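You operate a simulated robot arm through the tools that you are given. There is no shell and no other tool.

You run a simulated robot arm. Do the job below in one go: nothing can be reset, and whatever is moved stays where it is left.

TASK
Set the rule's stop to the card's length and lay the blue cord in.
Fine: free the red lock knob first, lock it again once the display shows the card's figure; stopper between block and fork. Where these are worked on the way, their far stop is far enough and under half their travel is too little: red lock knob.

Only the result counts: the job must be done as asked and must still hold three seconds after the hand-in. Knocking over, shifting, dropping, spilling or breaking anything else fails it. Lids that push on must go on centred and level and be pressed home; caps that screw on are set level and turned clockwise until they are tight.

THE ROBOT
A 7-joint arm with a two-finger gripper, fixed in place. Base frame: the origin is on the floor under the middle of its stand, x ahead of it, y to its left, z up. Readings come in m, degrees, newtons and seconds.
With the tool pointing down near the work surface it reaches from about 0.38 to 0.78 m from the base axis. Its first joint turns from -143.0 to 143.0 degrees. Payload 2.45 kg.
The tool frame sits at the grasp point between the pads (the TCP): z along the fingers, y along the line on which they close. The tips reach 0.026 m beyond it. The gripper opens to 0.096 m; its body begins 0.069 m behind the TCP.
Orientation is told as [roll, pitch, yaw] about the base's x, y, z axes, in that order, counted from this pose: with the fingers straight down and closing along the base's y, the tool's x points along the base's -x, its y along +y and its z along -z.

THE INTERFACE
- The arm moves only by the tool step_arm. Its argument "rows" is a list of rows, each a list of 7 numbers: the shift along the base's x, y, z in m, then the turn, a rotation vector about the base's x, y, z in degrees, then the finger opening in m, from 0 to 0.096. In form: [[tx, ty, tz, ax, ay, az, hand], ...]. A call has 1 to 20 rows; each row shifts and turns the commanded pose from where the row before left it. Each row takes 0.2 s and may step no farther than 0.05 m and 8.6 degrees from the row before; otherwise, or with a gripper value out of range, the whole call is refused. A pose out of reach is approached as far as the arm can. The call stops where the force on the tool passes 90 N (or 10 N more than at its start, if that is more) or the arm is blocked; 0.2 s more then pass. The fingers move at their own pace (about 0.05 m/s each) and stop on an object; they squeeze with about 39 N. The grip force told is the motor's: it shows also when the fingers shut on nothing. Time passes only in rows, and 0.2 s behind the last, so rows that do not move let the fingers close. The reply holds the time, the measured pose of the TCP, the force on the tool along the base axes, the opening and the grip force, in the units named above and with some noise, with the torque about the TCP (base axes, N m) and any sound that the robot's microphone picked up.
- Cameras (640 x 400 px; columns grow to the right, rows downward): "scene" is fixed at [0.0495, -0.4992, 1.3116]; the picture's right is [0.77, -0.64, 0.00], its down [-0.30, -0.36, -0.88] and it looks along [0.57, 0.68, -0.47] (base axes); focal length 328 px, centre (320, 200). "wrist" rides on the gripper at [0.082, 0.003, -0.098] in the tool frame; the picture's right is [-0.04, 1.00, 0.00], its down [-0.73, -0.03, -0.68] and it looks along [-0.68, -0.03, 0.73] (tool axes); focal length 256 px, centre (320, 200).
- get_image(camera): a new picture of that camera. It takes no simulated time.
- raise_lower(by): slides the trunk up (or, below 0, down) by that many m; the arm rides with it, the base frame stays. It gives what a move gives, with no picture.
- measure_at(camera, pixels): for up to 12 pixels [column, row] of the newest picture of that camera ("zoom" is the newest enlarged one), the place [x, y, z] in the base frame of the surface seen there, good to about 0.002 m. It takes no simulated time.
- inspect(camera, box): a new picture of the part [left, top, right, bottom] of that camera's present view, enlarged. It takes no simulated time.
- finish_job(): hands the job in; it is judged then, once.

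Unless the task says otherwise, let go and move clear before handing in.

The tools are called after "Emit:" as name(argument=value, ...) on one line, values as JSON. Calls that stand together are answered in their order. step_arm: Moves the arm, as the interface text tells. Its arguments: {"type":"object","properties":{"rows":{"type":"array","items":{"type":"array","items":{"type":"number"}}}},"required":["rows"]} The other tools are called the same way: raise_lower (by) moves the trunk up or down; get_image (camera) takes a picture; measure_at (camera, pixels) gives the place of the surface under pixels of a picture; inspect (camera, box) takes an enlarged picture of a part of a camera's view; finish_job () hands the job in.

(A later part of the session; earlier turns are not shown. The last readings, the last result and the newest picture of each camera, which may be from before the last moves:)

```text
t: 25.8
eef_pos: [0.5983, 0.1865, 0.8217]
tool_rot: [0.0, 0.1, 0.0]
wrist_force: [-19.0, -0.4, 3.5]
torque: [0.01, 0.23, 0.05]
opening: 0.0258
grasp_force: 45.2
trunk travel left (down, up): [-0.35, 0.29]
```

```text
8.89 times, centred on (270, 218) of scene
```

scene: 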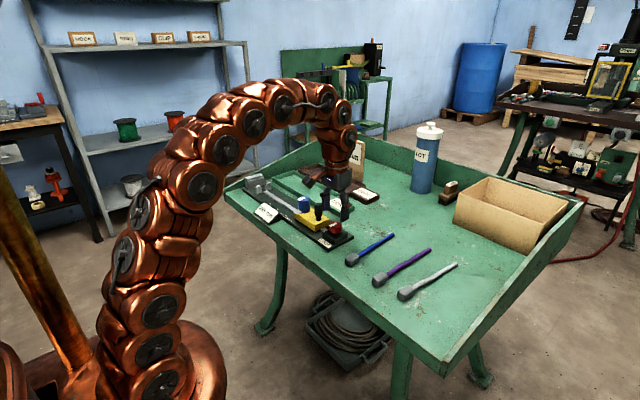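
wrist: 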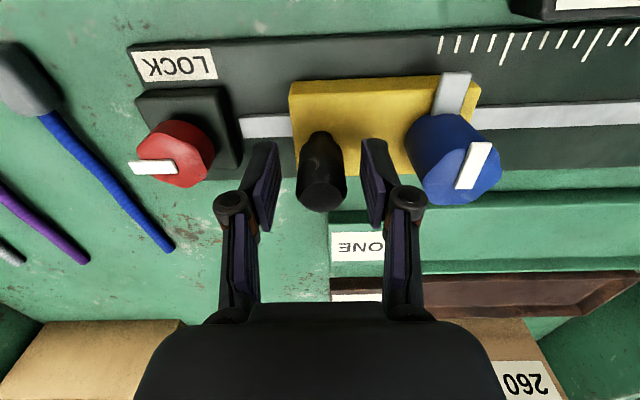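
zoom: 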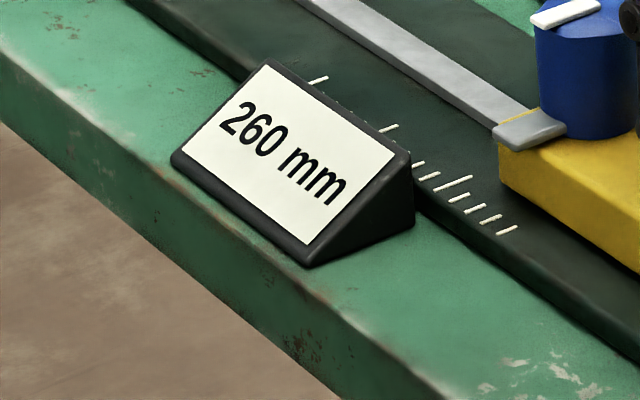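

The display just changed to 260 at y≈0.1865. I'll go 2 mm further to sit mid-band rather than on the edge.

Emit:
step_arm(rows=[[-0.0005, 0.001, 0, 0, 0, 0, 0.01], [0, 0.001, 0, 0, 0, 0, 0.01], [0, 0, 0, 0, 0, 0, 0.01]])

Emit:
inspect(camera="scene", box=[240, 195, 300, 240])

Emit:
inspect(camera="scene", box=[240, 160, 300, 205])

```text
t: 26.6
eef_pos: [0.599, 0.1887, 0.8217]
tool_rot: [0.0, 0.0, 0.0]
wrist_force: [-13.8, -0.9, 7.2]
torque: [-0.03, 0.29, -0.02]
opening: 0.0255
grasp_force: 44.9
trunk travel left (down, up): [-0.35, 0.29]
```

```text
8.89 times, centred on (270, 218) of scene
```

zoom: 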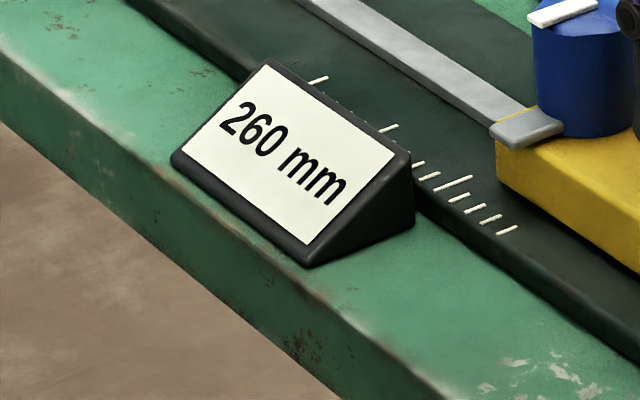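

```text
8.89 times, centred on (270, 182) of scene
```

zoom: 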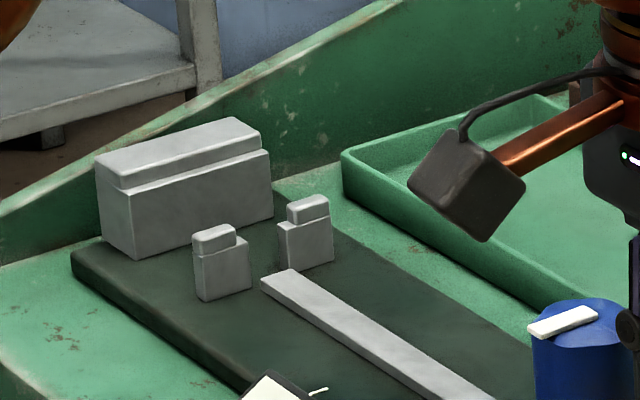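

The display holds 260. I'll measure the block face, fork posts and carriage front to double-check the geometry before letting go.

Emit:
measure_at(camera="zoom", pixels=[[170, 220], [240, 190], [200, 170], [230, 160], [215, 240], [225, 280], [305, 215], [305, 250], [190, 130], [290, 275], [120, 200], [265, 220]])

Emit:
get_image(camera="wrist")

```text
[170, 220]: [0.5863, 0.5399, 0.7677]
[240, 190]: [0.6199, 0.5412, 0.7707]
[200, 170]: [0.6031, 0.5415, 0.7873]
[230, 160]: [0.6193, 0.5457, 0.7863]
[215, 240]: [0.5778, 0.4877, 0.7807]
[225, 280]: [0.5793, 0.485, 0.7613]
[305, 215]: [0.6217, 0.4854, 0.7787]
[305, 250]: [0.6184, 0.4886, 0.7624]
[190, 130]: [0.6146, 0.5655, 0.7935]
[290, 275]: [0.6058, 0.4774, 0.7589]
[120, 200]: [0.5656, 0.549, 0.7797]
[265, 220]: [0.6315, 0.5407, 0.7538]
```

```text
taken
```

wrist: 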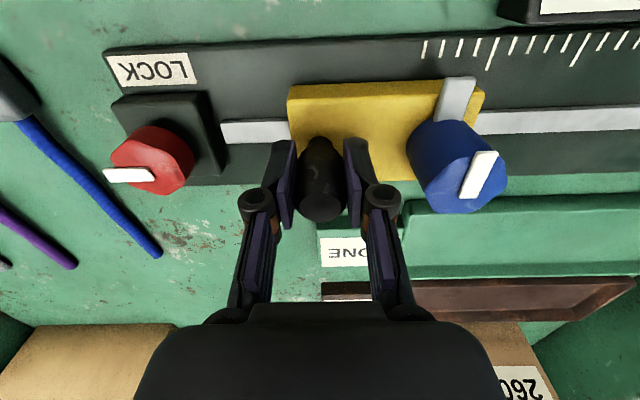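

Emit:
inspect(camera="wrist", box=[410, 70, 510, 140])

Emit:
inspect(camera="wrist", box=[420, 70, 520, 220])

```text
5.71 times, centred on (460, 105) of wrist
```

zoom: 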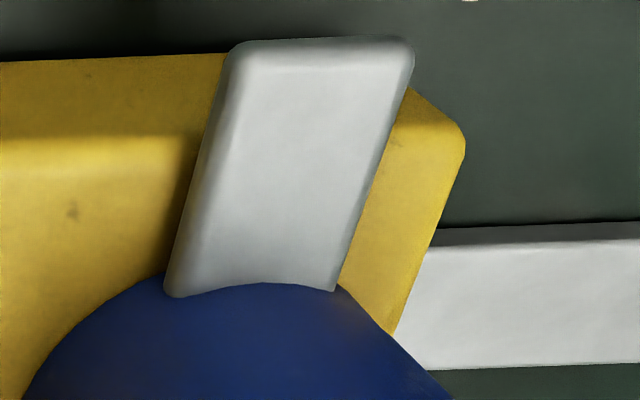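

```text
2.67 times, centred on (470, 145) of wrist
```

zoom: 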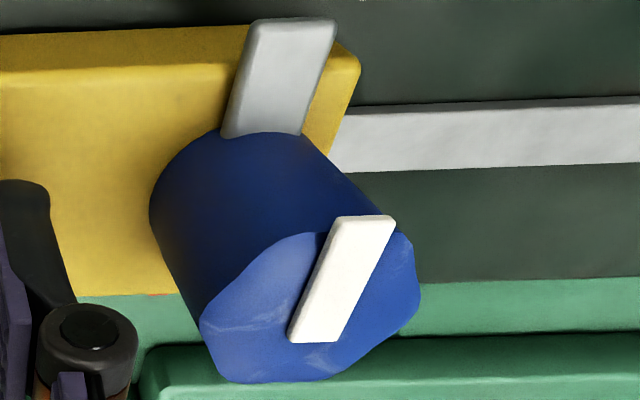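

Emit:
measure_at(camera="zoom", pixels=[[160, 295], [345, 100], [350, 80], [330, 130], [380, 140], [90, 305], [345, 60]])

Emit:
inspect(camera="wrist", box=[430, 160, 500, 200])

```text
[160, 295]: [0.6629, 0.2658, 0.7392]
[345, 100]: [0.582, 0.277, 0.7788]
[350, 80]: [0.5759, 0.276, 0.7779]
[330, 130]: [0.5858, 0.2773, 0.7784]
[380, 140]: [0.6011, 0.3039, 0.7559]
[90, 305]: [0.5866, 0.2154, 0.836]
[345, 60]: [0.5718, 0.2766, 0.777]
```

```text
9.14 times, centred on (465, 180) of wrist
```

zoom: 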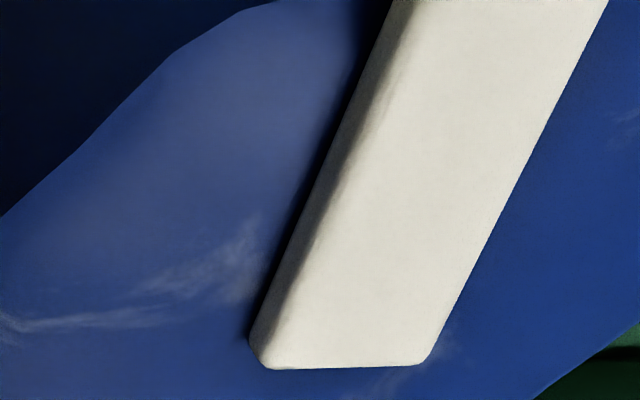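

The front edge is near y≈0.279 and the block face near 0.541, consistent with 260. I'll release the handle, lift clear and recheck the display.

Emit:
step_arm(rows=[[0, 0, 0, 0, 0, 0, 0.045], [0, 0, 0, 0, 0, 0, 0.045], [0, 0, 0, 0, 0, 0, 0.045], [0, 0, 0.02, 0, 0, 0, 0.045], [0, 0, 0.04, 0, 0, 0, 0.045]])

Emit:
inspect(camera="scene", box=[240, 170, 360, 250])

Emit:
get_image(camera="wrist")

```text
t: 27.8
eef_pos: [0.5997, 0.1873, 0.8782]
tool_rot: [0.0, 0.1, -0.1]
wrist_force: [-0.6, 0.5, 0.4]
torque: [-0.03, 0.01, 0.02]
opening: 0.045
grasp_force: 0.2
trunk travel left (down, up): [-0.35, 0.29]
```

```text
5.00 times, centred on (300, 210) of scene
```

zoom: 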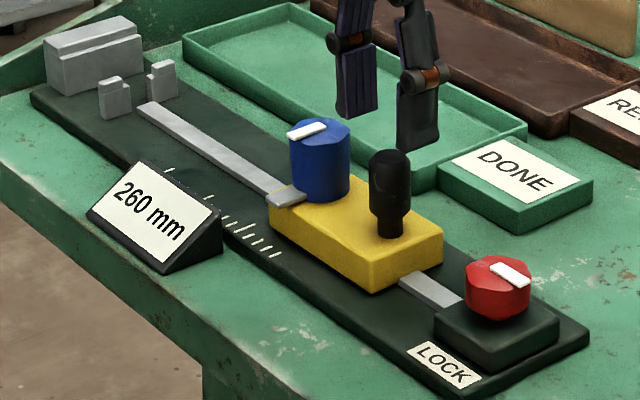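

```text
taken
```

wrist: 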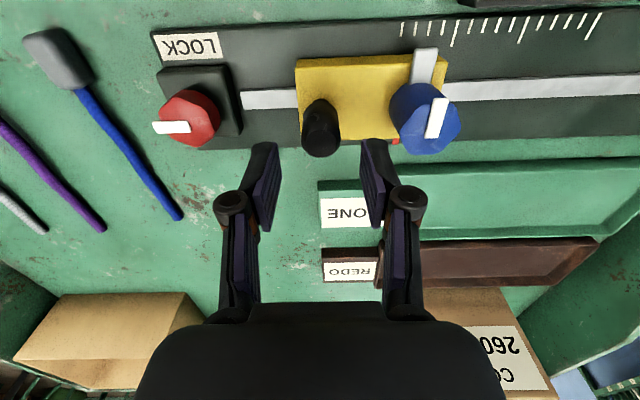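

Emit:
measure_at(camera="wrist", pixels=[[397, 140], [190, 120], [174, 127], [321, 148], [398, 137], [394, 142]])

Emit:
inspect(camera="wrist", box=[360, 90, 480, 170])

```text
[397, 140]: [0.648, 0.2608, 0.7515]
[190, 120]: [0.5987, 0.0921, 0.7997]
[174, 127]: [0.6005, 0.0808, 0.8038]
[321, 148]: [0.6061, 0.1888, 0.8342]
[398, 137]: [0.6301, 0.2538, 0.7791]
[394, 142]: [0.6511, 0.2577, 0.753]
```

```text
5.00 times, centred on (420, 130) of wrist
```

zoom: 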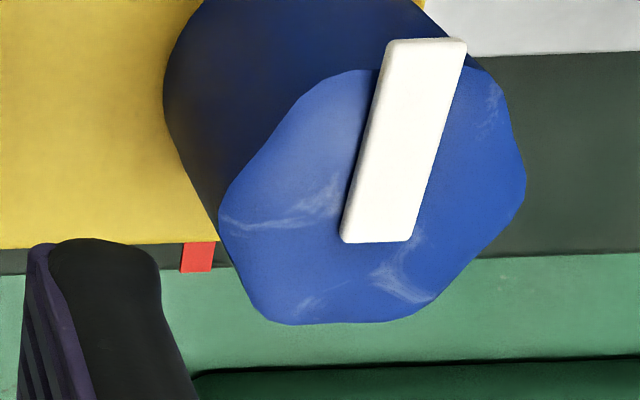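

The display still shows 260 with the hand off. I'll return to the red knob, turning the hand to about +74° so it can be wound clockwise back to LOCK.

Emit:
step_arm(rows=[[0, -0.011, 0.002, 0, 0, 8.2, 0.06], [0, -0.011, 0, 0, 0, 8.2, 0.06], [0, -0.011, 0, 0, 0, 8.2, 0.06], [0, -0.011, 0, 0, 0, 8.2, 0.06], [0, -0.011, 0, 0, 0, 8.2, 0.06], [0, -0.011, 0, 0, 0, 8.2, 0.06], [0, -0.011, 0, 0, 0, 8.2, 0.06], [0, -0.011, 0, 0, 0, 8.2, 0.06], [0, -0.0113, 0, 0, 0, 8.2, 0.06], [0, 0, -0.03, 0, 0, 0, 0.06], [0, 0, 0, 0, 0, 0, 0.06]])

Emit:
get_image(camera="wrist")

```text
t: 30.2
eef_pos: [0.5993, 0.0864, 0.8539]
tool_rot: [0.0, 0.0, 73.8]
wrist_force: [0.1, -0.2, -0.4]
torque: [-0.04, 0.01, 0.0]
opening: 0.0599
grasp_force: 0.0
trunk travel left (down, up): [-0.35, 0.29]
```

```text
taken
```

wrist: 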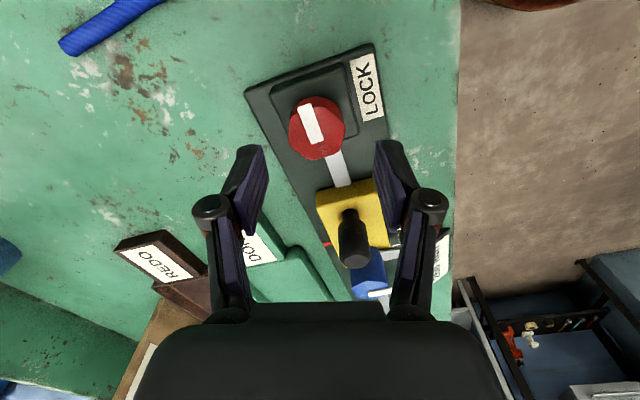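

The knob (317,128) is centred between the fingers. I'll descend and grip.

Emit:
step_arm(rows=[[0.0007, 0.001, -0.02, 0, 0, 0, 0.06], [0, 0, -0.02, 0, 0, 0, 0.06], [0, 0, -0.006, 0, 0, 0, 0.06], [0, 0, 0, 0, 0, 0, 0.04], [0, 0, 0, 0, 0, 0, 0.02], [0, 0, 0, 0, 0, 0, 0.02], [0, 0, 0, 0, 0, 0, 0.02]])

Emit:
inspect(camera="wrist", box=[240, 110, 400, 220])

```text
t: 31.8
eef_pos: [0.6021, 0.0883, 0.8067]
tool_rot: [-0.1, -0.1, 73.6]
wrist_force: [31.9, -7.7, 5.1]
torque: [-0.57, -1.17, -0.02]
opening: 0.0362
grasp_force: 44.8
trunk travel left (down, up): [-0.35, 0.29]
```

```text
3.64 times, centred on (320, 165) of wrist
```

zoom: 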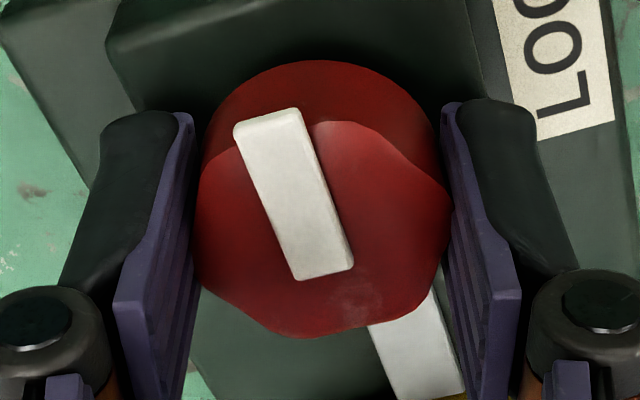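

The closing force (+32 N in x) shows the axis is about 2 mm further in +x. I'll shift 2 mm to unload and begin turning clockwise.

Emit:
step_arm(rows=[[0.002, 0, 0, 0, 0, 0, 0.02], [0, 0, 0, 0, 0, -5, 0.02], [0, 0, 0, 0, 0, -5, 0.02]])

```text
t: 32.6
eef_pos: [0.6015, 0.088, 0.807]
tool_rot: [0.3, 0.2, 63.5]
wrist_force: [16.8, -16.9, 10.7]
torque: [0.37, -0.46, 0.0]
opening: 0.037
grasp_force: 45.1
trunk travel left (down, up): [-0.35, 0.29]
```

Emit:
step_arm(rows=[[0.001, -0.001, 0, 0, 0, -7, 0.02], [0, 0, 0, 0, 0, -7, 0.02], [0, 0, 0, 0, 0, -7, 0.02]])

Emit:
inspect(camera="wrist", box=[240, 110, 400, 220])

```text
t: 33.4
eef_pos: [0.6025, 0.0886, 0.8072]
tool_rot: [0.1, 0.2, 42.6]
wrist_force: [-5.7, -12.0, 5.9]
torque: [-0.11, -0.18, -0.01]
opening: 0.0364
grasp_force: 45.3
trunk travel left (down, up): [-0.35, 0.29]
```

```text
3.64 times, centred on (320, 165) of wrist
```

zoom: 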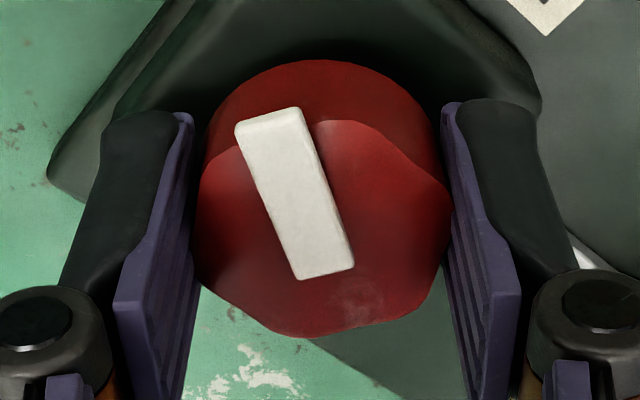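

The knob is turning with the hand at low torque. I'll continue clockwise.

Emit:
step_arm(rows=[[0, 0, 0, 0, 0, -7, 0.02], [0, -0.0005, 0, 0, 0, -7, 0.02], [0, 0, 0, 0, 0, -7, 0.02]])

```text
t: 34.2
eef_pos: [0.6021, 0.089, 0.8071]
tool_rot: [0.1, 0.1, 21.7]
wrist_force: [-10.9, -15.2, 1.7]
torque: [-0.75, 1.44, -0.02]
opening: 0.0364
grasp_force: 45.7
trunk travel left (down, up): [-0.35, 0.29]
```

Emit:
step_arm(rows=[[-0.0005, -0.0007, 0, 0, 0, -7, 0.02], [0, 0, 0, 0, 0, -7, 0.02], [0, 0, 0, 0, 0, -7, 0.02]])

Emit:
inspect(camera="wrist", box=[240, 110, 400, 220])

```text
t: 35.0
eef_pos: [0.6022, 0.0887, 0.8083]
tool_rot: [0.1, -0.1, 0.7]
wrist_force: [-11.7, -11.1, 10.9]
torque: [-0.63, 1.16, 0.0]
opening: 0.0365
grasp_force: 45.5
trunk travel left (down, up): [-0.35, 0.29]
```

```text
3.64 times, centred on (320, 165) of wrist
```

zoom: 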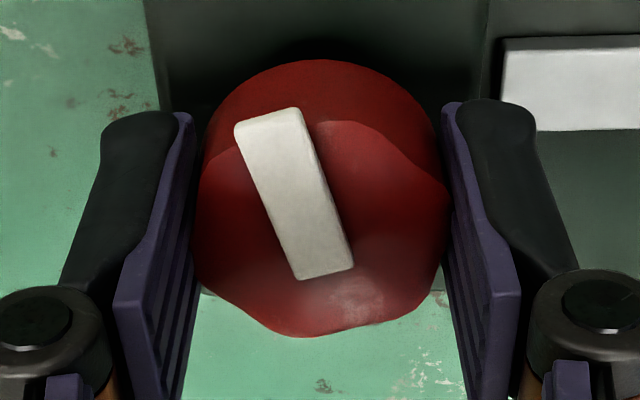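

About 16° remain to the original LOCK direction. I'll go on in small steps until the torque rises.

Emit:
step_arm(rows=[[-0.0005, -0.0005, 0, 0, 0, -6, 0.02], [0, 0, 0, 0, 0, -6, 0.02]])

```text
t: 35.6
eef_pos: [0.6026, 0.0884, 0.8084]
tool_rot: [0.1, -0.1, -11.3]
wrist_force: [-11.0, -4.8, 12.3]
torque: [-0.25, 0.01, -0.05]
opening: 0.0365
grasp_force: 44.8
trunk travel left (down, up): [-0.35, 0.29]
```

Emit:
step_arm(rows=[[0, 0, 0, 0, 0, -4, 0.02], [0, 0, 0, 0, 0, -4, 0.02]])

Emit:
inspect(camera="wrist", box=[240, 110, 400, 220])

```text
t: 36.2
eef_pos: [0.6006, 0.0878, 0.8068]
tool_rot: [0.1, 0.0, -19.2]
wrist_force: [-3.8, 3.6, 5.5]
torque: [-0.09, -0.52, 0.75]
opening: 0.0363
grasp_force: 45.1
trunk travel left (down, up): [-0.35, 0.29]
```

```text
3.64 times, centred on (320, 165) of wrist
```

zoom: 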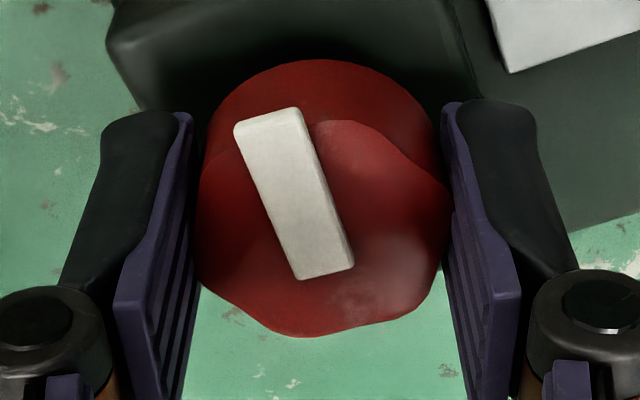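

Torque about z has risen to +0.75 N m, so the lock stop is reached; one more small nudge to be sure, then release and lift.

Emit:
step_arm(rows=[[0, 0, 0, 0, 0, -3, 0.02]])

```text
t: 36.6
eef_pos: [0.6021, 0.0891, 0.807]
tool_rot: [0.0, -0.1, -22.1]
wrist_force: [-0.9, 3.5, 8.8]
torque: [0.0, 0.04, 1.13]
opening: 0.0368
grasp_force: 45.3
trunk travel left (down, up): [-0.35, 0.29]
```

Torque is 1.13 N m against the stop: locked. I'll release, lift and check the display and knob.

Emit:
step_arm(rows=[[0, 0, 0, 0, 0, 0, 0.06], [0, 0, 0, 0, 0, 0, 0.06], [0, 0, 0.02, 0, 0, 0, 0.06], [0, 0, 0.04, 0, 0, 0, 0.06], [0, 0, 0.04, 0, 0, 7.3, 0.06], [-0.03, 0, 0, 0, 0, 7.3, 0.08], [-0.04, 0, 0, 0, 0, 7.3, 0.08], [0, 0, 0, 0, 0, 0, 0.08]])

Emit:
get_image(camera="wrist")

Emit:
inspect(camera="scene", box=[230, 165, 360, 250])

```text
t: 38.4
eef_pos: [0.5312, 0.0834, 0.9091]
tool_rot: [0.0, 0.0, -0.4]
wrist_force: [0.3, -0.3, -0.1]
torque: [-0.01, 0.02, 0.01]
opening: 0.0801
grasp_force: 0.0
trunk travel left (down, up): [-0.35, 0.29]
```

```text
taken
```

wrist: 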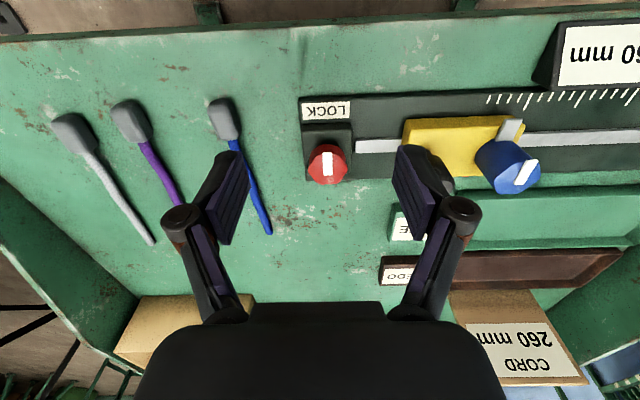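

```text
4.71 times, centred on (295, 208) of scene
```

zoom: 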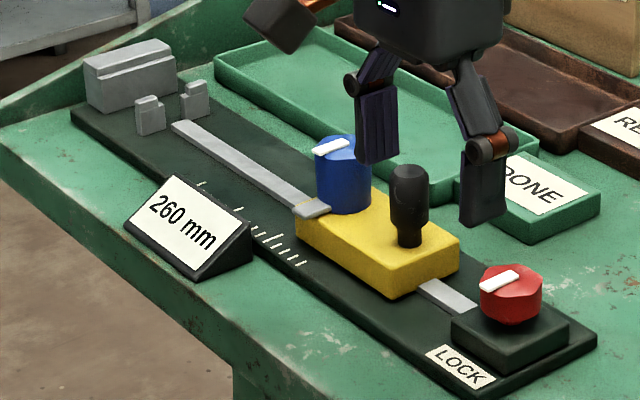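

The knob's bar points to LOCK again and the display holds 260. Now I'll move over to view the blue cord closely.

Emit:
step_arm(rows=[[-0.03, -0.045, 0, 0, 0, 0, 0.09], [-0.03, -0.04, -0.02, 0, 0, 0, 0.09], [0, -0.012, -0.02, 0, 0, 0, 0.09], [0, 0, 0, 0, 0, 0, 0.09]])

Emit:
get_image(camera="wrist")

Emit:
inspect(camera="wrist", box=[250, 80, 410, 180])

Emit:
inspect(camera="scene", box=[330, 220, 410, 280])

```text
refused: row 1 steps farther than a row can; nothing moved
```

```text
taken
```

wrist: 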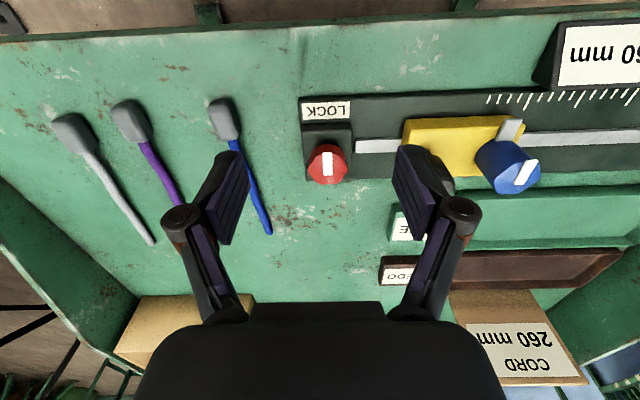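

```text
4.00 times, centred on (330, 130) of wrist
```

zoom: 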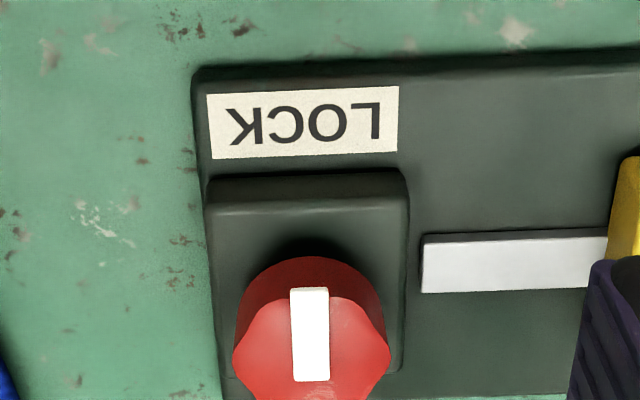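

```text
6.67 times, centred on (370, 250) of scene
```

zoom: 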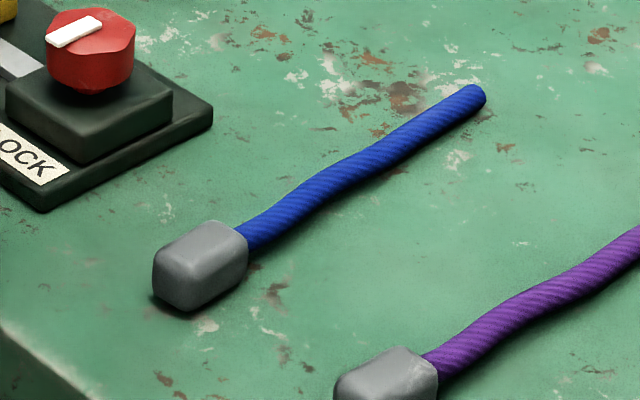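

The move was refused for its step size; nothing moved. I'll split it into smaller rows.

Emit:
step_arm(rows=[[-0.02, -0.03, 0, 0, 0, 0, 0.09], [-0.02, -0.03, -0.01, 0, 0, 0, 0.09], [-0.02, -0.03, -0.02, 0, 0, 0, 0.09], [0, -0.005, -0.01, 0, 0, 0, 0.09], [0, 0, 0, 0, 0, 0, 0.09]])

Emit:
get_image(camera="wrist")

Emit:
inspect(camera="wrist", box=[240, 90, 400, 190])

```text
t: 39.6
eef_pos: [0.4735, -0.0105, 0.8668]
tool_rot: [0.0, -0.1, -0.3]
wrist_force: [-1.2, -0.1, 0.1]
torque: [-0.03, 0.03, 0.03]
opening: 0.0899
grasp_force: 0.0
trunk travel left (down, up): [-0.35, 0.29]
```

```text
taken
```

wrist: 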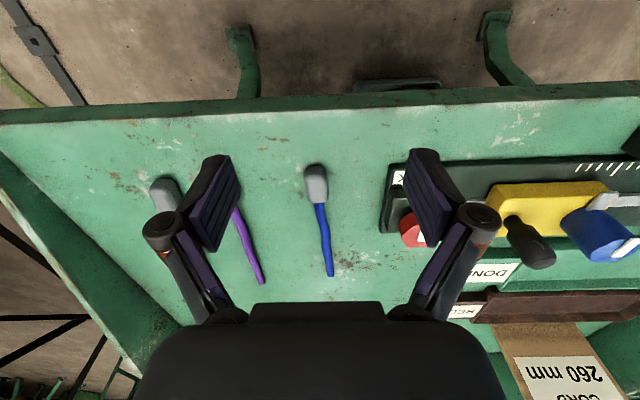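

```text
4.00 times, centred on (320, 140) of wrist
```

zoom: 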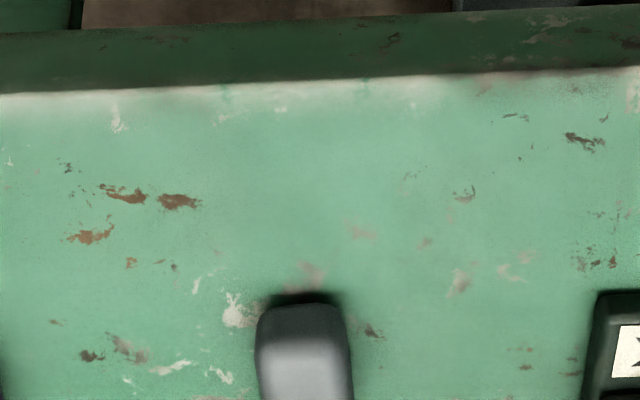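

Emit:
inspect(camera="wrist", box=[270, 150, 370, 290])

Emit:
measure_at(camera="wrist", pixels=[[314, 170], [314, 180], [306, 185], [327, 185], [316, 198], [305, 175], [326, 175], [320, 206], [324, 230], [329, 255], [331, 273], [331, 278]])

```text
2.86 times, centred on (320, 220) of wrist
```

zoom: 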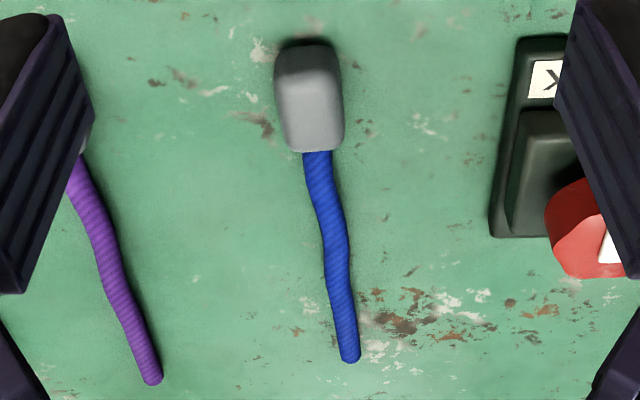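

```text
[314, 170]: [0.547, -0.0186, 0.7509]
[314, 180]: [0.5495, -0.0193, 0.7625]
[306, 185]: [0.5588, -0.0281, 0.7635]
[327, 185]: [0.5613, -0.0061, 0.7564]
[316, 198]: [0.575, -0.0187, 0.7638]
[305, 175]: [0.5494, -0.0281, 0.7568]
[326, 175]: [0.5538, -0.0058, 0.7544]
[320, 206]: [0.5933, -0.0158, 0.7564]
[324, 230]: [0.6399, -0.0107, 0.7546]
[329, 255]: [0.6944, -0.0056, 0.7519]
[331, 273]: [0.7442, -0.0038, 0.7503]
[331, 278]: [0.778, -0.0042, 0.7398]
```

The stopper spans x≈0.545–0.580, y≈-0.029 to -0.006, z≈0.739–0.764, with the cord about 10 mm thick drooping to the table at (0.744,-0.004). The slot between fork and block is about 0.79 m out, near my reach limit, so I'll test reach there empty-handed and inspect the fork first.

Emit:
step_arm(rows=[[0, 0.03, 0.03, 0, 0, 0, 0.06], [0, 0.045, 0.02, 0, 0, 0, 0.06], [0, 0.045, 0.02, 0, 0, 0, 0.06], [0, 0.045, 0, 0, 0, 0, 0.06], [0, 0.045, 0, 0, 0, 0, 0.06], [0, 0.045, 0, 0, 0, 0, 0.06], [0, 0.045, 0, 0, 0, 0, 0.06], [0, 0.045, 0, 0, 0, 0, 0.06], [0, 0.045, 0, 0, 0, 0, 0.06], [0, 0.045, 0, 0, 0, 0, 0.06], [0, 0.045, 0, 0, 0, 0, 0.06], [0, 0.03, 0, 0, 0, 0, 0.06], [0, 0, 0, 0, 0, 0, 0.06]])

Emit:
get_image(camera="wrist")

Emit:
get_image(camera="scene")

```text
t: 42.4
eef_pos: [0.4694, 0.454, 0.9345]
tool_rot: [0.0, 0.0, -0.4]
wrist_force: [0.5, -0.6, -0.6]
torque: [0.03, -0.01, -0.01]
opening: 0.0602
grasp_force: 0.1
out of reach, approached as far as the arm can: row 11, 12
trunk travel left (down, up): [-0.35, 0.29]
```

```text
taken
```

wrist: 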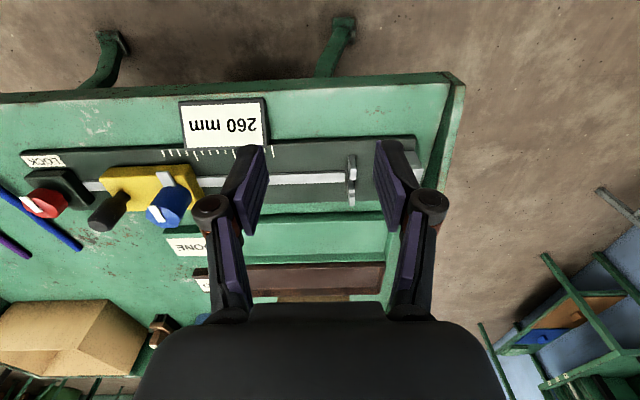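

```text
taken
```

scene: 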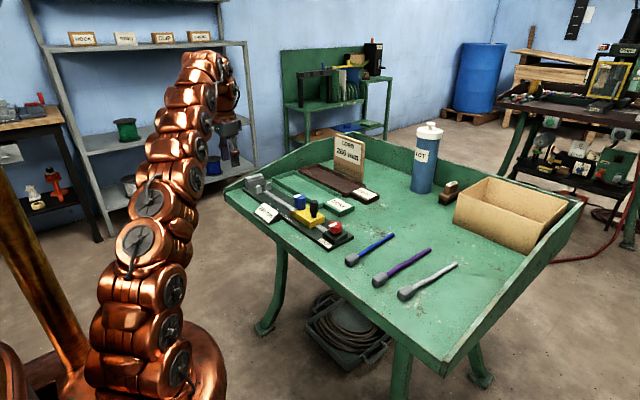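

At this height the arm ran out of reach at about 0.65 m, so the trunk is probably too low relative to the wrist. I'll raise the trunk by 0.25 and come back down with the arm, then retest.

Emit:
raise_lower(by=0.25)

Emit:
step_arm(rows=[[0.0, 0, -0.04, 0, 0, 0, 0.06], [0.0, 0, -0.04, 0, 0, 0, 0.06], [0.0, 0, -0.04, 0, 0, 0, 0.06], [0.0, 0, -0.04, 0, 0, 0, 0.06], [0.0, 0, -0.04, 0, 0, 0, 0.06], [0.0, 0, -0.03, 0, 0, 0, 0.06], [0.0, 0, 0, 0, 0, 0, 0.06]])

```text
t: 45.0
eef_pos: [0.4695, 0.4538, 1.1838]
tool_rot: [-0.1, 0.1, -0.2]
wrist_force: [0.0, -0.1, 0.2]
torque: [-0.02, 0.01, -0.02]
opening: 0.0599
grasp_force: 0.0
trunk travel left (down, up): [-0.6, 0.04]
```

```text
t: 46.5
eef_pos: [0.4719, 0.4551, 0.9548]
tool_rot: [0.0, 0.0, -0.3]
wrist_force: [-0.4, 0.0, -0.4]
torque: [0.0, -0.02, 0.03]
opening: 0.0597
grasp_force: 0.0
trunk travel left (down, up): [-0.6, 0.04]
```

Emit:
step_arm(rows=[[0.032, 0.016, 0, 0, 0, 0, 0.06], [0.032, 0.016, 0, 0, 0, 0, 0.06], [0.032, 0.016, 0, 0, 0, 0, 0.06], [0.032, 0.016, 0, 0, 0, 0, 0.06], [0, 0, 0, 0, 0, 0, 0.06]])

Emit:
get_image(camera="wrist")

Emit:
get_image(camera="scene")

```text
t: 47.8
eef_pos: [0.5801, 0.5098, 0.9533]
tool_rot: [0.0, -0.1, -0.3]
wrist_force: [0.5, 0.3, 0.1]
torque: [-0.01, -0.03, -0.02]
opening: 0.0597
grasp_force: 0.1
out of reach, approached as far as the arm can: row 4
trunk travel left (down, up): [-0.6, 0.04]
```

```text
taken
```

wrist: 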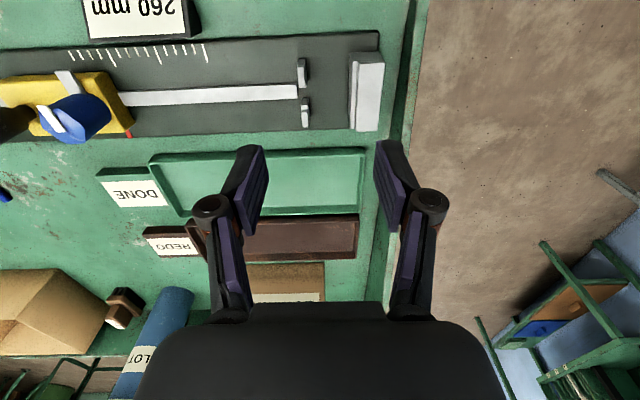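

```text
taken
```

scene: 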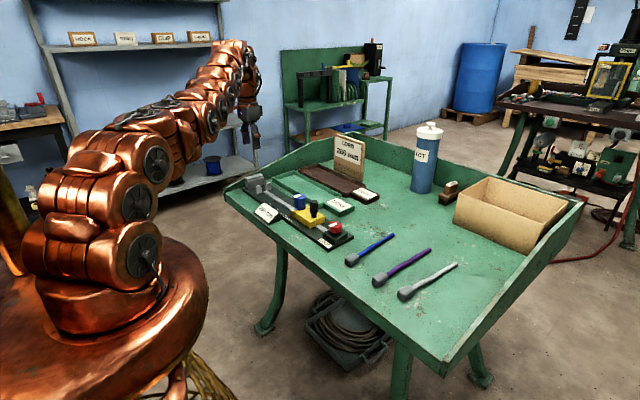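

Reach is now 0.77 m at z=0.953 and should grow lower down. I'll descend to 0.86 and step out to (0.600, 0.519).

Emit:
step_arm(rows=[[0, 0, -0.03, 0, 0, 0, 0.06], [0, 0, -0.03, 0, 0, 0, 0.06], [0, 0, -0.03, 0, 0, 0, 0.06], [0.01, 0.005, 0, 0, 0, 0, 0.06], [0.01, 0.005, 0, 0, 0, 0, 0.06], [0, 0, 0, 0, 0, 0, 0.06]])

Emit:
get_image(camera="wrist")

```text
t: 49.1
eef_pos: [0.5867, 0.5133, 0.8615]
tool_rot: [0.0, 0.1, -0.3]
wrist_force: [0.6, 0.4, 0.5]
torque: [0.01, -0.02, 0.03]
opening: 0.0602
grasp_force: 0.0
out of reach, approached as far as the arm can: row 5
trunk travel left (down, up): [-0.6, 0.04]
```

```text
taken
```

wrist: 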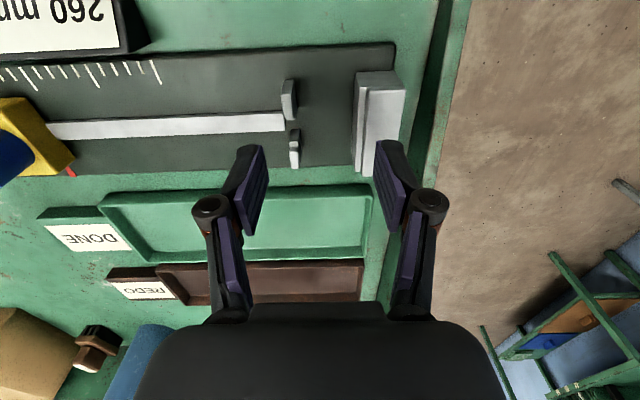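

Reach tops out near 0.78 m while the slot centre is 0.79 m away, so I'll use a 12° lean of the tool about its closing axis to gain reach. I'll test this empty: yaw -90°, then tilt, then step out.

Emit:
step_arm(rows=[[-0.01, -0.005, 0.01, 0, 0, -8.2, 0.06], [0, 0, 0, 0, 0, -8.2, 0.06], [0, 0, 0, 0, 0, -8.2, 0.06], [0, 0, 0, 0, 0, -8.2, 0.06], [0, 0, 0, 0, 0, -8.2, 0.06], [0, 0, 0, 0, 0, -8.2, 0.06], [0, 0, 0, 0, 0, -8.2, 0.06], [0, 0, 0, 0, 0, -8.2, 0.06], [0, 0, 0, 0, 0, -8.2, 0.06], [0, 0, 0, 0, 0, -8.2, 0.06], [0, 0, 0, 0, 0, -7.7, 0.06], [0, 0, 0, 6, 0, 0, 0.06], [0, 0, 0, 6, 0, 0, 0.06], [0, 0, 0, 0, 0, 0, 0.06]])

Emit:
get_image(camera="wrist")

Emit:
get_image(camera="scene")

```text
t: 52.1
eef_pos: [0.576, 0.5066, 0.8723]
tool_rot: [0.1, 12.0, -89.9]
wrist_force: [0.7, 0.2, -1.3]
torque: [0.02, -0.05, 0.01]
opening: 0.0601
grasp_force: 0.1
trunk travel left (down, up): [-0.6, 0.04]
```

```text
taken
```

wrist: 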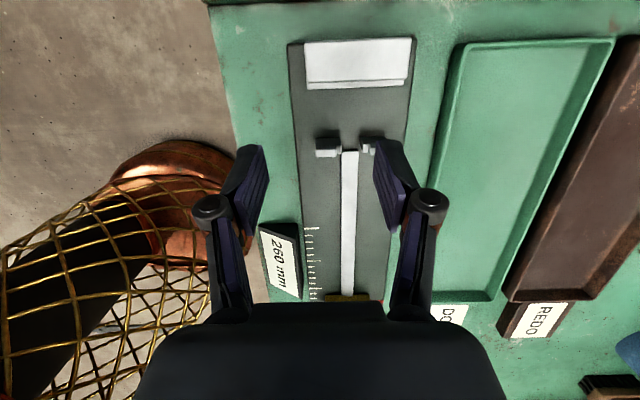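

```text
taken
```

scene: 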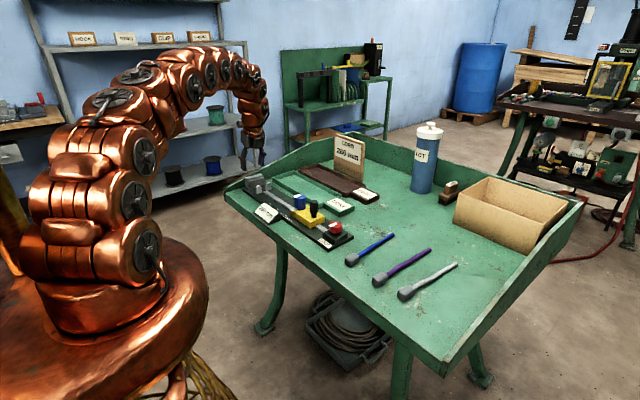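

The lean works and there's room to go further out. This view shows the fork and block clearly; I'll measure their edges.

Emit:
inspect(camera="wrist", box=[280, 30, 420, 170])

```text
2.86 times, centred on (350, 100) of wrist
```

zoom: 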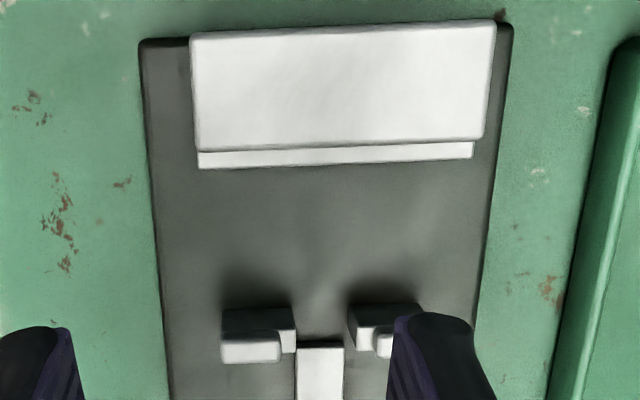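

Emit:
measure_at(camera="zoom", pixels=[[335, 157], [335, 175], [250, 345], [250, 325], [285, 330], [292, 345], [360, 340], [353, 322], [320, 250], [320, 310], [225, 330], [385, 345]])

```text
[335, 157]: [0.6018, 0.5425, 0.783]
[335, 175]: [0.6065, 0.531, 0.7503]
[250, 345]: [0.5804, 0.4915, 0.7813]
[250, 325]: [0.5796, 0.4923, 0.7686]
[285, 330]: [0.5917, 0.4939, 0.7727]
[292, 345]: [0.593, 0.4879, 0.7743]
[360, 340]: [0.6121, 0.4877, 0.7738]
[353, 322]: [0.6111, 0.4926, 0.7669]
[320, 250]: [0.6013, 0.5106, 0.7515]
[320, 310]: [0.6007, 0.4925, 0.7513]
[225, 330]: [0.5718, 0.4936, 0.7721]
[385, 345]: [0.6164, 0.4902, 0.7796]
```

The fork posts span y≈0.485–0.493 with an 18 mm gap centred at x≈0.602, the plate top is z≈0.751, and the block face is at y≈0.541. I'll test reaching (0.602, 0.517) with this lean.

Emit:
step_arm(rows=[[0.013, 0.005, -0.01, 0, 0, 0, 0.06], [0.013, 0.0055, -0.02, 0, 0, 0, 0.06], [0, 0, 0, 0, 0, 0, 0.06]])

Emit:
get_image(camera="wrist")

```text
t: 53.0
eef_pos: [0.6005, 0.5176, 0.8428]
tool_rot: [0.0, 12.0, -90.1]
wrist_force: [-0.8, 0.1, -0.1]
torque: [0.03, 0.0, -0.01]
opening: 0.0603
grasp_force: 0.2
trunk travel left (down, up): [-0.6, 0.04]
```

```text
taken
```

wrist: 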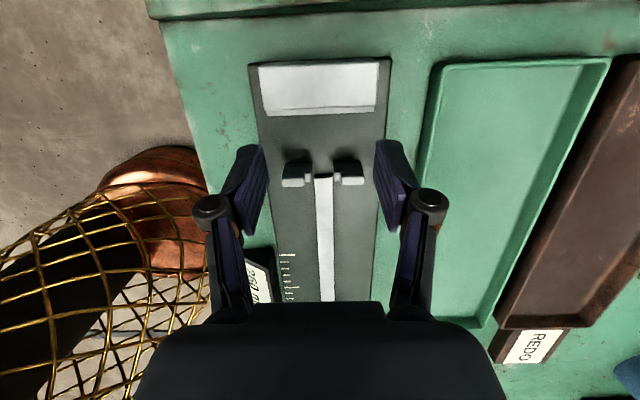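

The slot is reachable with the lean. Now I'll retract up and swing back over to the blue cord's stopper with the same lean.

Emit:
step_arm(rows=[[-0.015, -0.02, 0.03, 0, 0, 0, 0.06], [-0.02, -0.03, 0.03, 0, 0, 0, 0.06], [-0.02, -0.03, 0.03, 0, 0, 0, 0.06], [-0.01, -0.035, 0.03, 0, 0, 0, 0.06], [0, -0.038, 0, 0, 0, 8.2, 0.06], [0, -0.038, 0, 0, 0, 8.2, 0.06], [0, -0.038, 0, 0, 0, 8.2, 0.06], [0, -0.038, 0, 0, 0, 8.2, 0.06], [0, -0.038, 0, 0, 0, 8.2, 0.06], [0, -0.038, 0, 0, 0, 8.2, 0.06], [0, -0.038, 0, 0, 0, 8.2, 0.06], [0, -0.038, 0, 0, 0, 8.2, 0.06], [0, -0.038, 0, 0, 0, 8.2, 0.06], [0, -0.038, 0, 0, 0, 8.2, 0.06], [0, -0.038, 0, 0, 0, 8.0, 0.06], [0, 0, 0, 0, 0, 0, 0.06]])

Emit:
get_image(camera="wrist")

```text
t: 56.4
eef_pos: [0.5377, -0.0172, 0.9631]
tool_rot: [0.1, 12.0, 0.2]
wrist_force: [0.2, 0.0, -0.9]
torque: [0.0, 0.02, -0.01]
opening: 0.0598
grasp_force: 0.1
trunk travel left (down, up): [-0.6, 0.04]
```

```text
taken
```

wrist: 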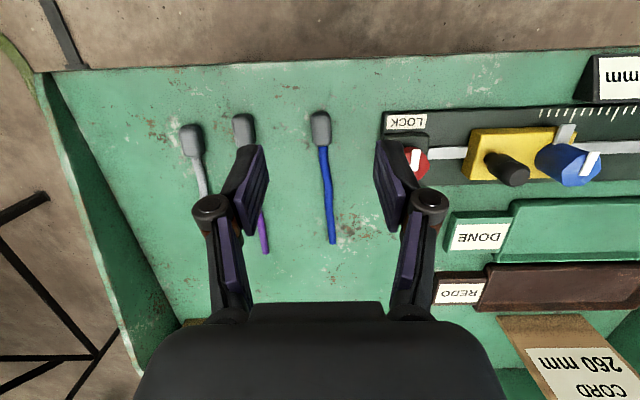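

Emit:
inspect(camera="wrist", box=[225, 100, 375, 190])

Emit:
measure_at(camera="wrist", pixels=[[320, 113], [320, 118], [313, 130], [330, 130], [321, 143], [321, 139], [323, 150], [245, 130], [256, 130], [311, 115], [329, 115], [330, 220]])

```text
4.27 times, centred on (300, 145) of wrist
```

zoom: 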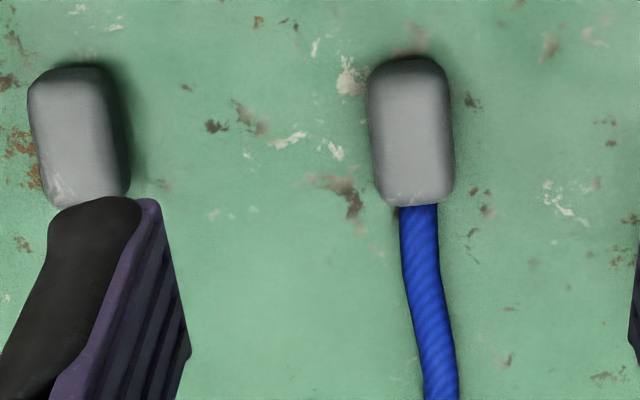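

```text
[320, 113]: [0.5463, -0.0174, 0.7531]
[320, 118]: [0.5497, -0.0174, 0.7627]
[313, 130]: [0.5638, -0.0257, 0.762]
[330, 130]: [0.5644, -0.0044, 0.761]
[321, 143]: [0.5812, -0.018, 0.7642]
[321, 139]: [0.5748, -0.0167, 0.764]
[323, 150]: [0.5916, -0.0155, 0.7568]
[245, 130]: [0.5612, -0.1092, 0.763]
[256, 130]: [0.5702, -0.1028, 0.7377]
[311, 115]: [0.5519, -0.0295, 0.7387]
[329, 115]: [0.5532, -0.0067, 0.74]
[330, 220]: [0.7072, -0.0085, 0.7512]
```

The stopper is centred at about (0.5645,-0.0165), 23 mm wide and 38 mm long; the purple one is 90 mm away. I'll descend to just above it.

Emit:
step_arm(rows=[[0.013, 0.0005, -0.04, 0, 0, 0, 0.05], [0.0135, 0, -0.04, 0, 0, 0, 0.05], [0, 0, -0.04, 0, 0, 0, 0.05], [0, 0, -0.03, 0, 0, 0, 0.05], [0, 0, 0, 0, 0, 0, 0.05]])

Emit:
get_image(camera="wrist")

Emit:
inspect(camera="scene", box=[310, 200, 410, 280])

```text
t: 57.5
eef_pos: [0.5612, -0.0129, 0.8134]
tool_rot: [0.0, 12.0, 0.0]
wrist_force: [0.4, 0.2, -0.5]
torque: [0.01, 0.01, -0.01]
opening: 0.0499
grasp_force: 0.1
trunk travel left (down, up): [-0.6, 0.04]
```

```text
taken
```

wrist: 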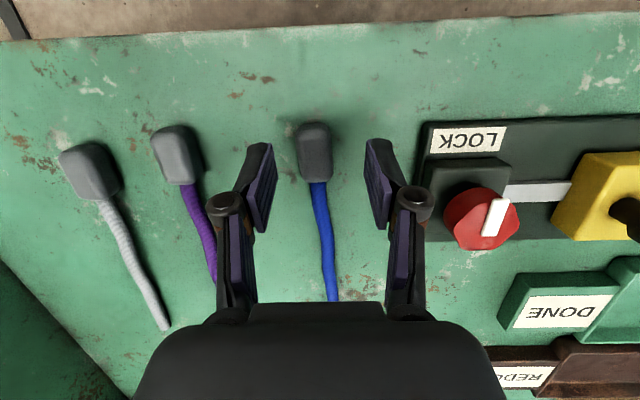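

```text
5.00 times, centred on (360, 240) of scene
```

zoom: 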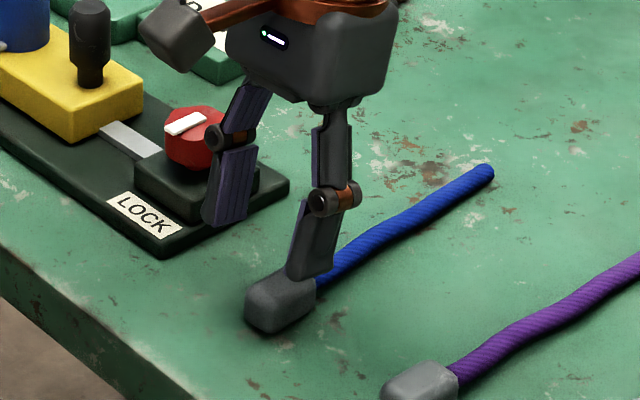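

The stopper (315,150) lies between the pads. I'll descend to z≈0.774 and close gently.

Emit:
step_arm(rows=[[0.002, -0.0015, -0.02, 0, 0, 0, 0.05], [0, 0, -0.019, 0, 0, 0, 0.05], [0, 0, 0, 0, 0, 0, 0.05]])

Emit:
get_image(camera="wrist")

Emit:
inspect(camera="scene", box=[310, 200, 410, 280])

```text
t: 58.4
eef_pos: [0.5644, -0.0153, 0.7738]
tool_rot: [0.0, 12.1, 0.0]
wrist_force: [0.2, -1.0, -0.8]
torque: [-0.01, -0.01, -0.01]
opening: 0.0501
grasp_force: 0.1
trunk travel left (down, up): [-0.6, 0.04]
```

```text
taken
```

wrist: 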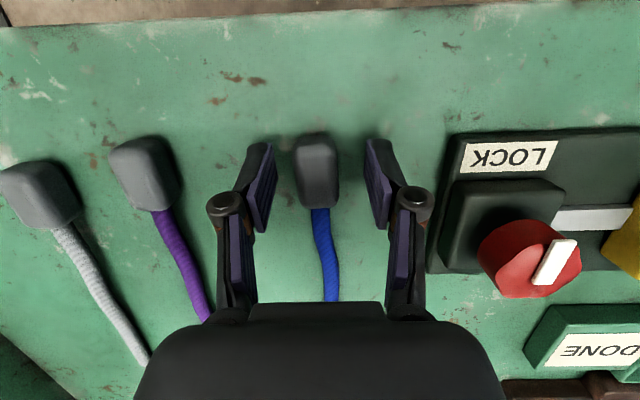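

```text
5.00 times, centred on (360, 240) of scene
```

zoom: 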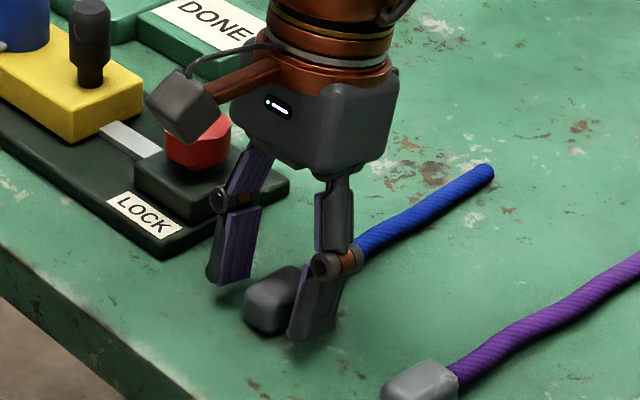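

Fingers straddle the stopper cleanly; closing now.

Emit:
step_arm(rows=[[0, 0, 0, 0, 0, 0, 0.035], [0, 0, 0, 0, 0, 0, 0.015], [0, 0, 0, 0, 0, 0, 0.015], [0, 0, 0, 0, 0, 0, 0.015]])

Emit:
step_arm(rows=[[0, 0, 0.015, 0, 0, 0, 0.015], [0, 0, 0.015, 0, 0, 0, 0.015], [0, 0, 0, 0, 0, 0, 0.015]])

Emit:
get_image(camera="wrist")

Emit:
inspect(camera="scene", box=[310, 200, 430, 290])

```text
t: 59.4
eef_pos: [0.5636, -0.0163, 0.7746]
tool_rot: [-0.1, 12.1, 0.0]
wrist_force: [0.5, -0.5, -0.3]
torque: [0.03, -0.01, 0.01]
opening: 0.0228
grasp_force: 39.2
trunk travel left (down, up): [-0.6, 0.04]
```

```text
t: 60.1
eef_pos: [0.5652, -0.0148, 0.8032]
tool_rot: [-0.1, 11.9, 0.0]
wrist_force: [0.1, -0.6, -0.5]
torque: [0.01, 0.05, -0.02]
opening: 0.0228
grasp_force: 38.8
trunk travel left (down, up): [-0.6, 0.04]
```

```text
taken
```

wrist: 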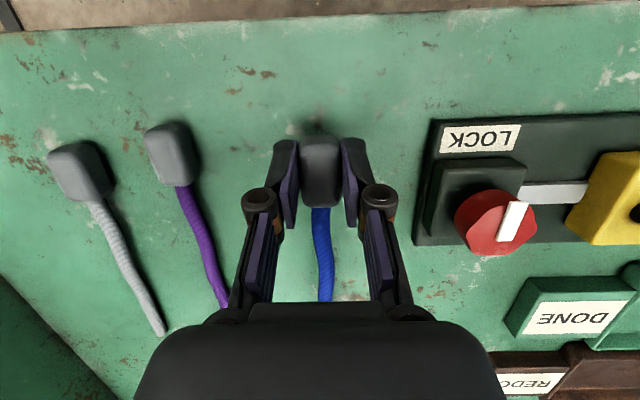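

```text
4.44 times, centred on (370, 245) of scene
```

zoom: 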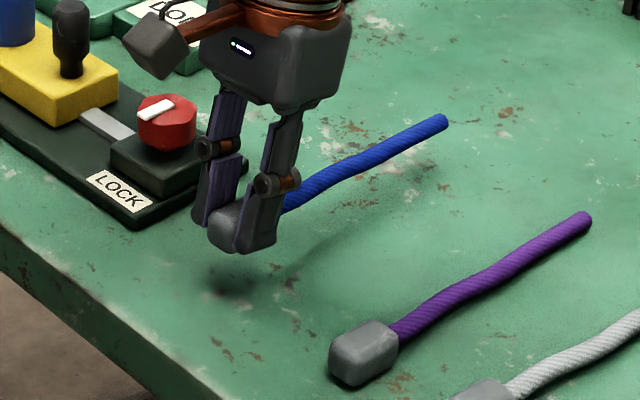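

The cord comes up as one stiff piece with the stopper, so no drooping tail to manage. I'll measure the cord's line in the hand's present pose.

Emit:
measure_at(camera="zoom", pixels=[[441, 123], [400, 142], [350, 168], [300, 198], [235, 215], [228, 240], [215, 225]])

Emit:
measure_at(camera="wrist", pixels=[[320, 150], [320, 195], [320, 212], [323, 240], [325, 265], [326, 292]])

```text
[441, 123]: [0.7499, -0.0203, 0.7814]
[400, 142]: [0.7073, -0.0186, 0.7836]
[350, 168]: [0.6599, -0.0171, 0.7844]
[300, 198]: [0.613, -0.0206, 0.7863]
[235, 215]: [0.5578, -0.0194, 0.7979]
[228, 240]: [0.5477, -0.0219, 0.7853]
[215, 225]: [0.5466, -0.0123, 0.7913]
```

```text
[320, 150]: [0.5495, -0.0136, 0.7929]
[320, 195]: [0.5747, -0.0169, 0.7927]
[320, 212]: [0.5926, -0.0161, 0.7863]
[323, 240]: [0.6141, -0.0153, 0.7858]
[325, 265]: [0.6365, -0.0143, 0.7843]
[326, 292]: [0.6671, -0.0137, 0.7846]
```

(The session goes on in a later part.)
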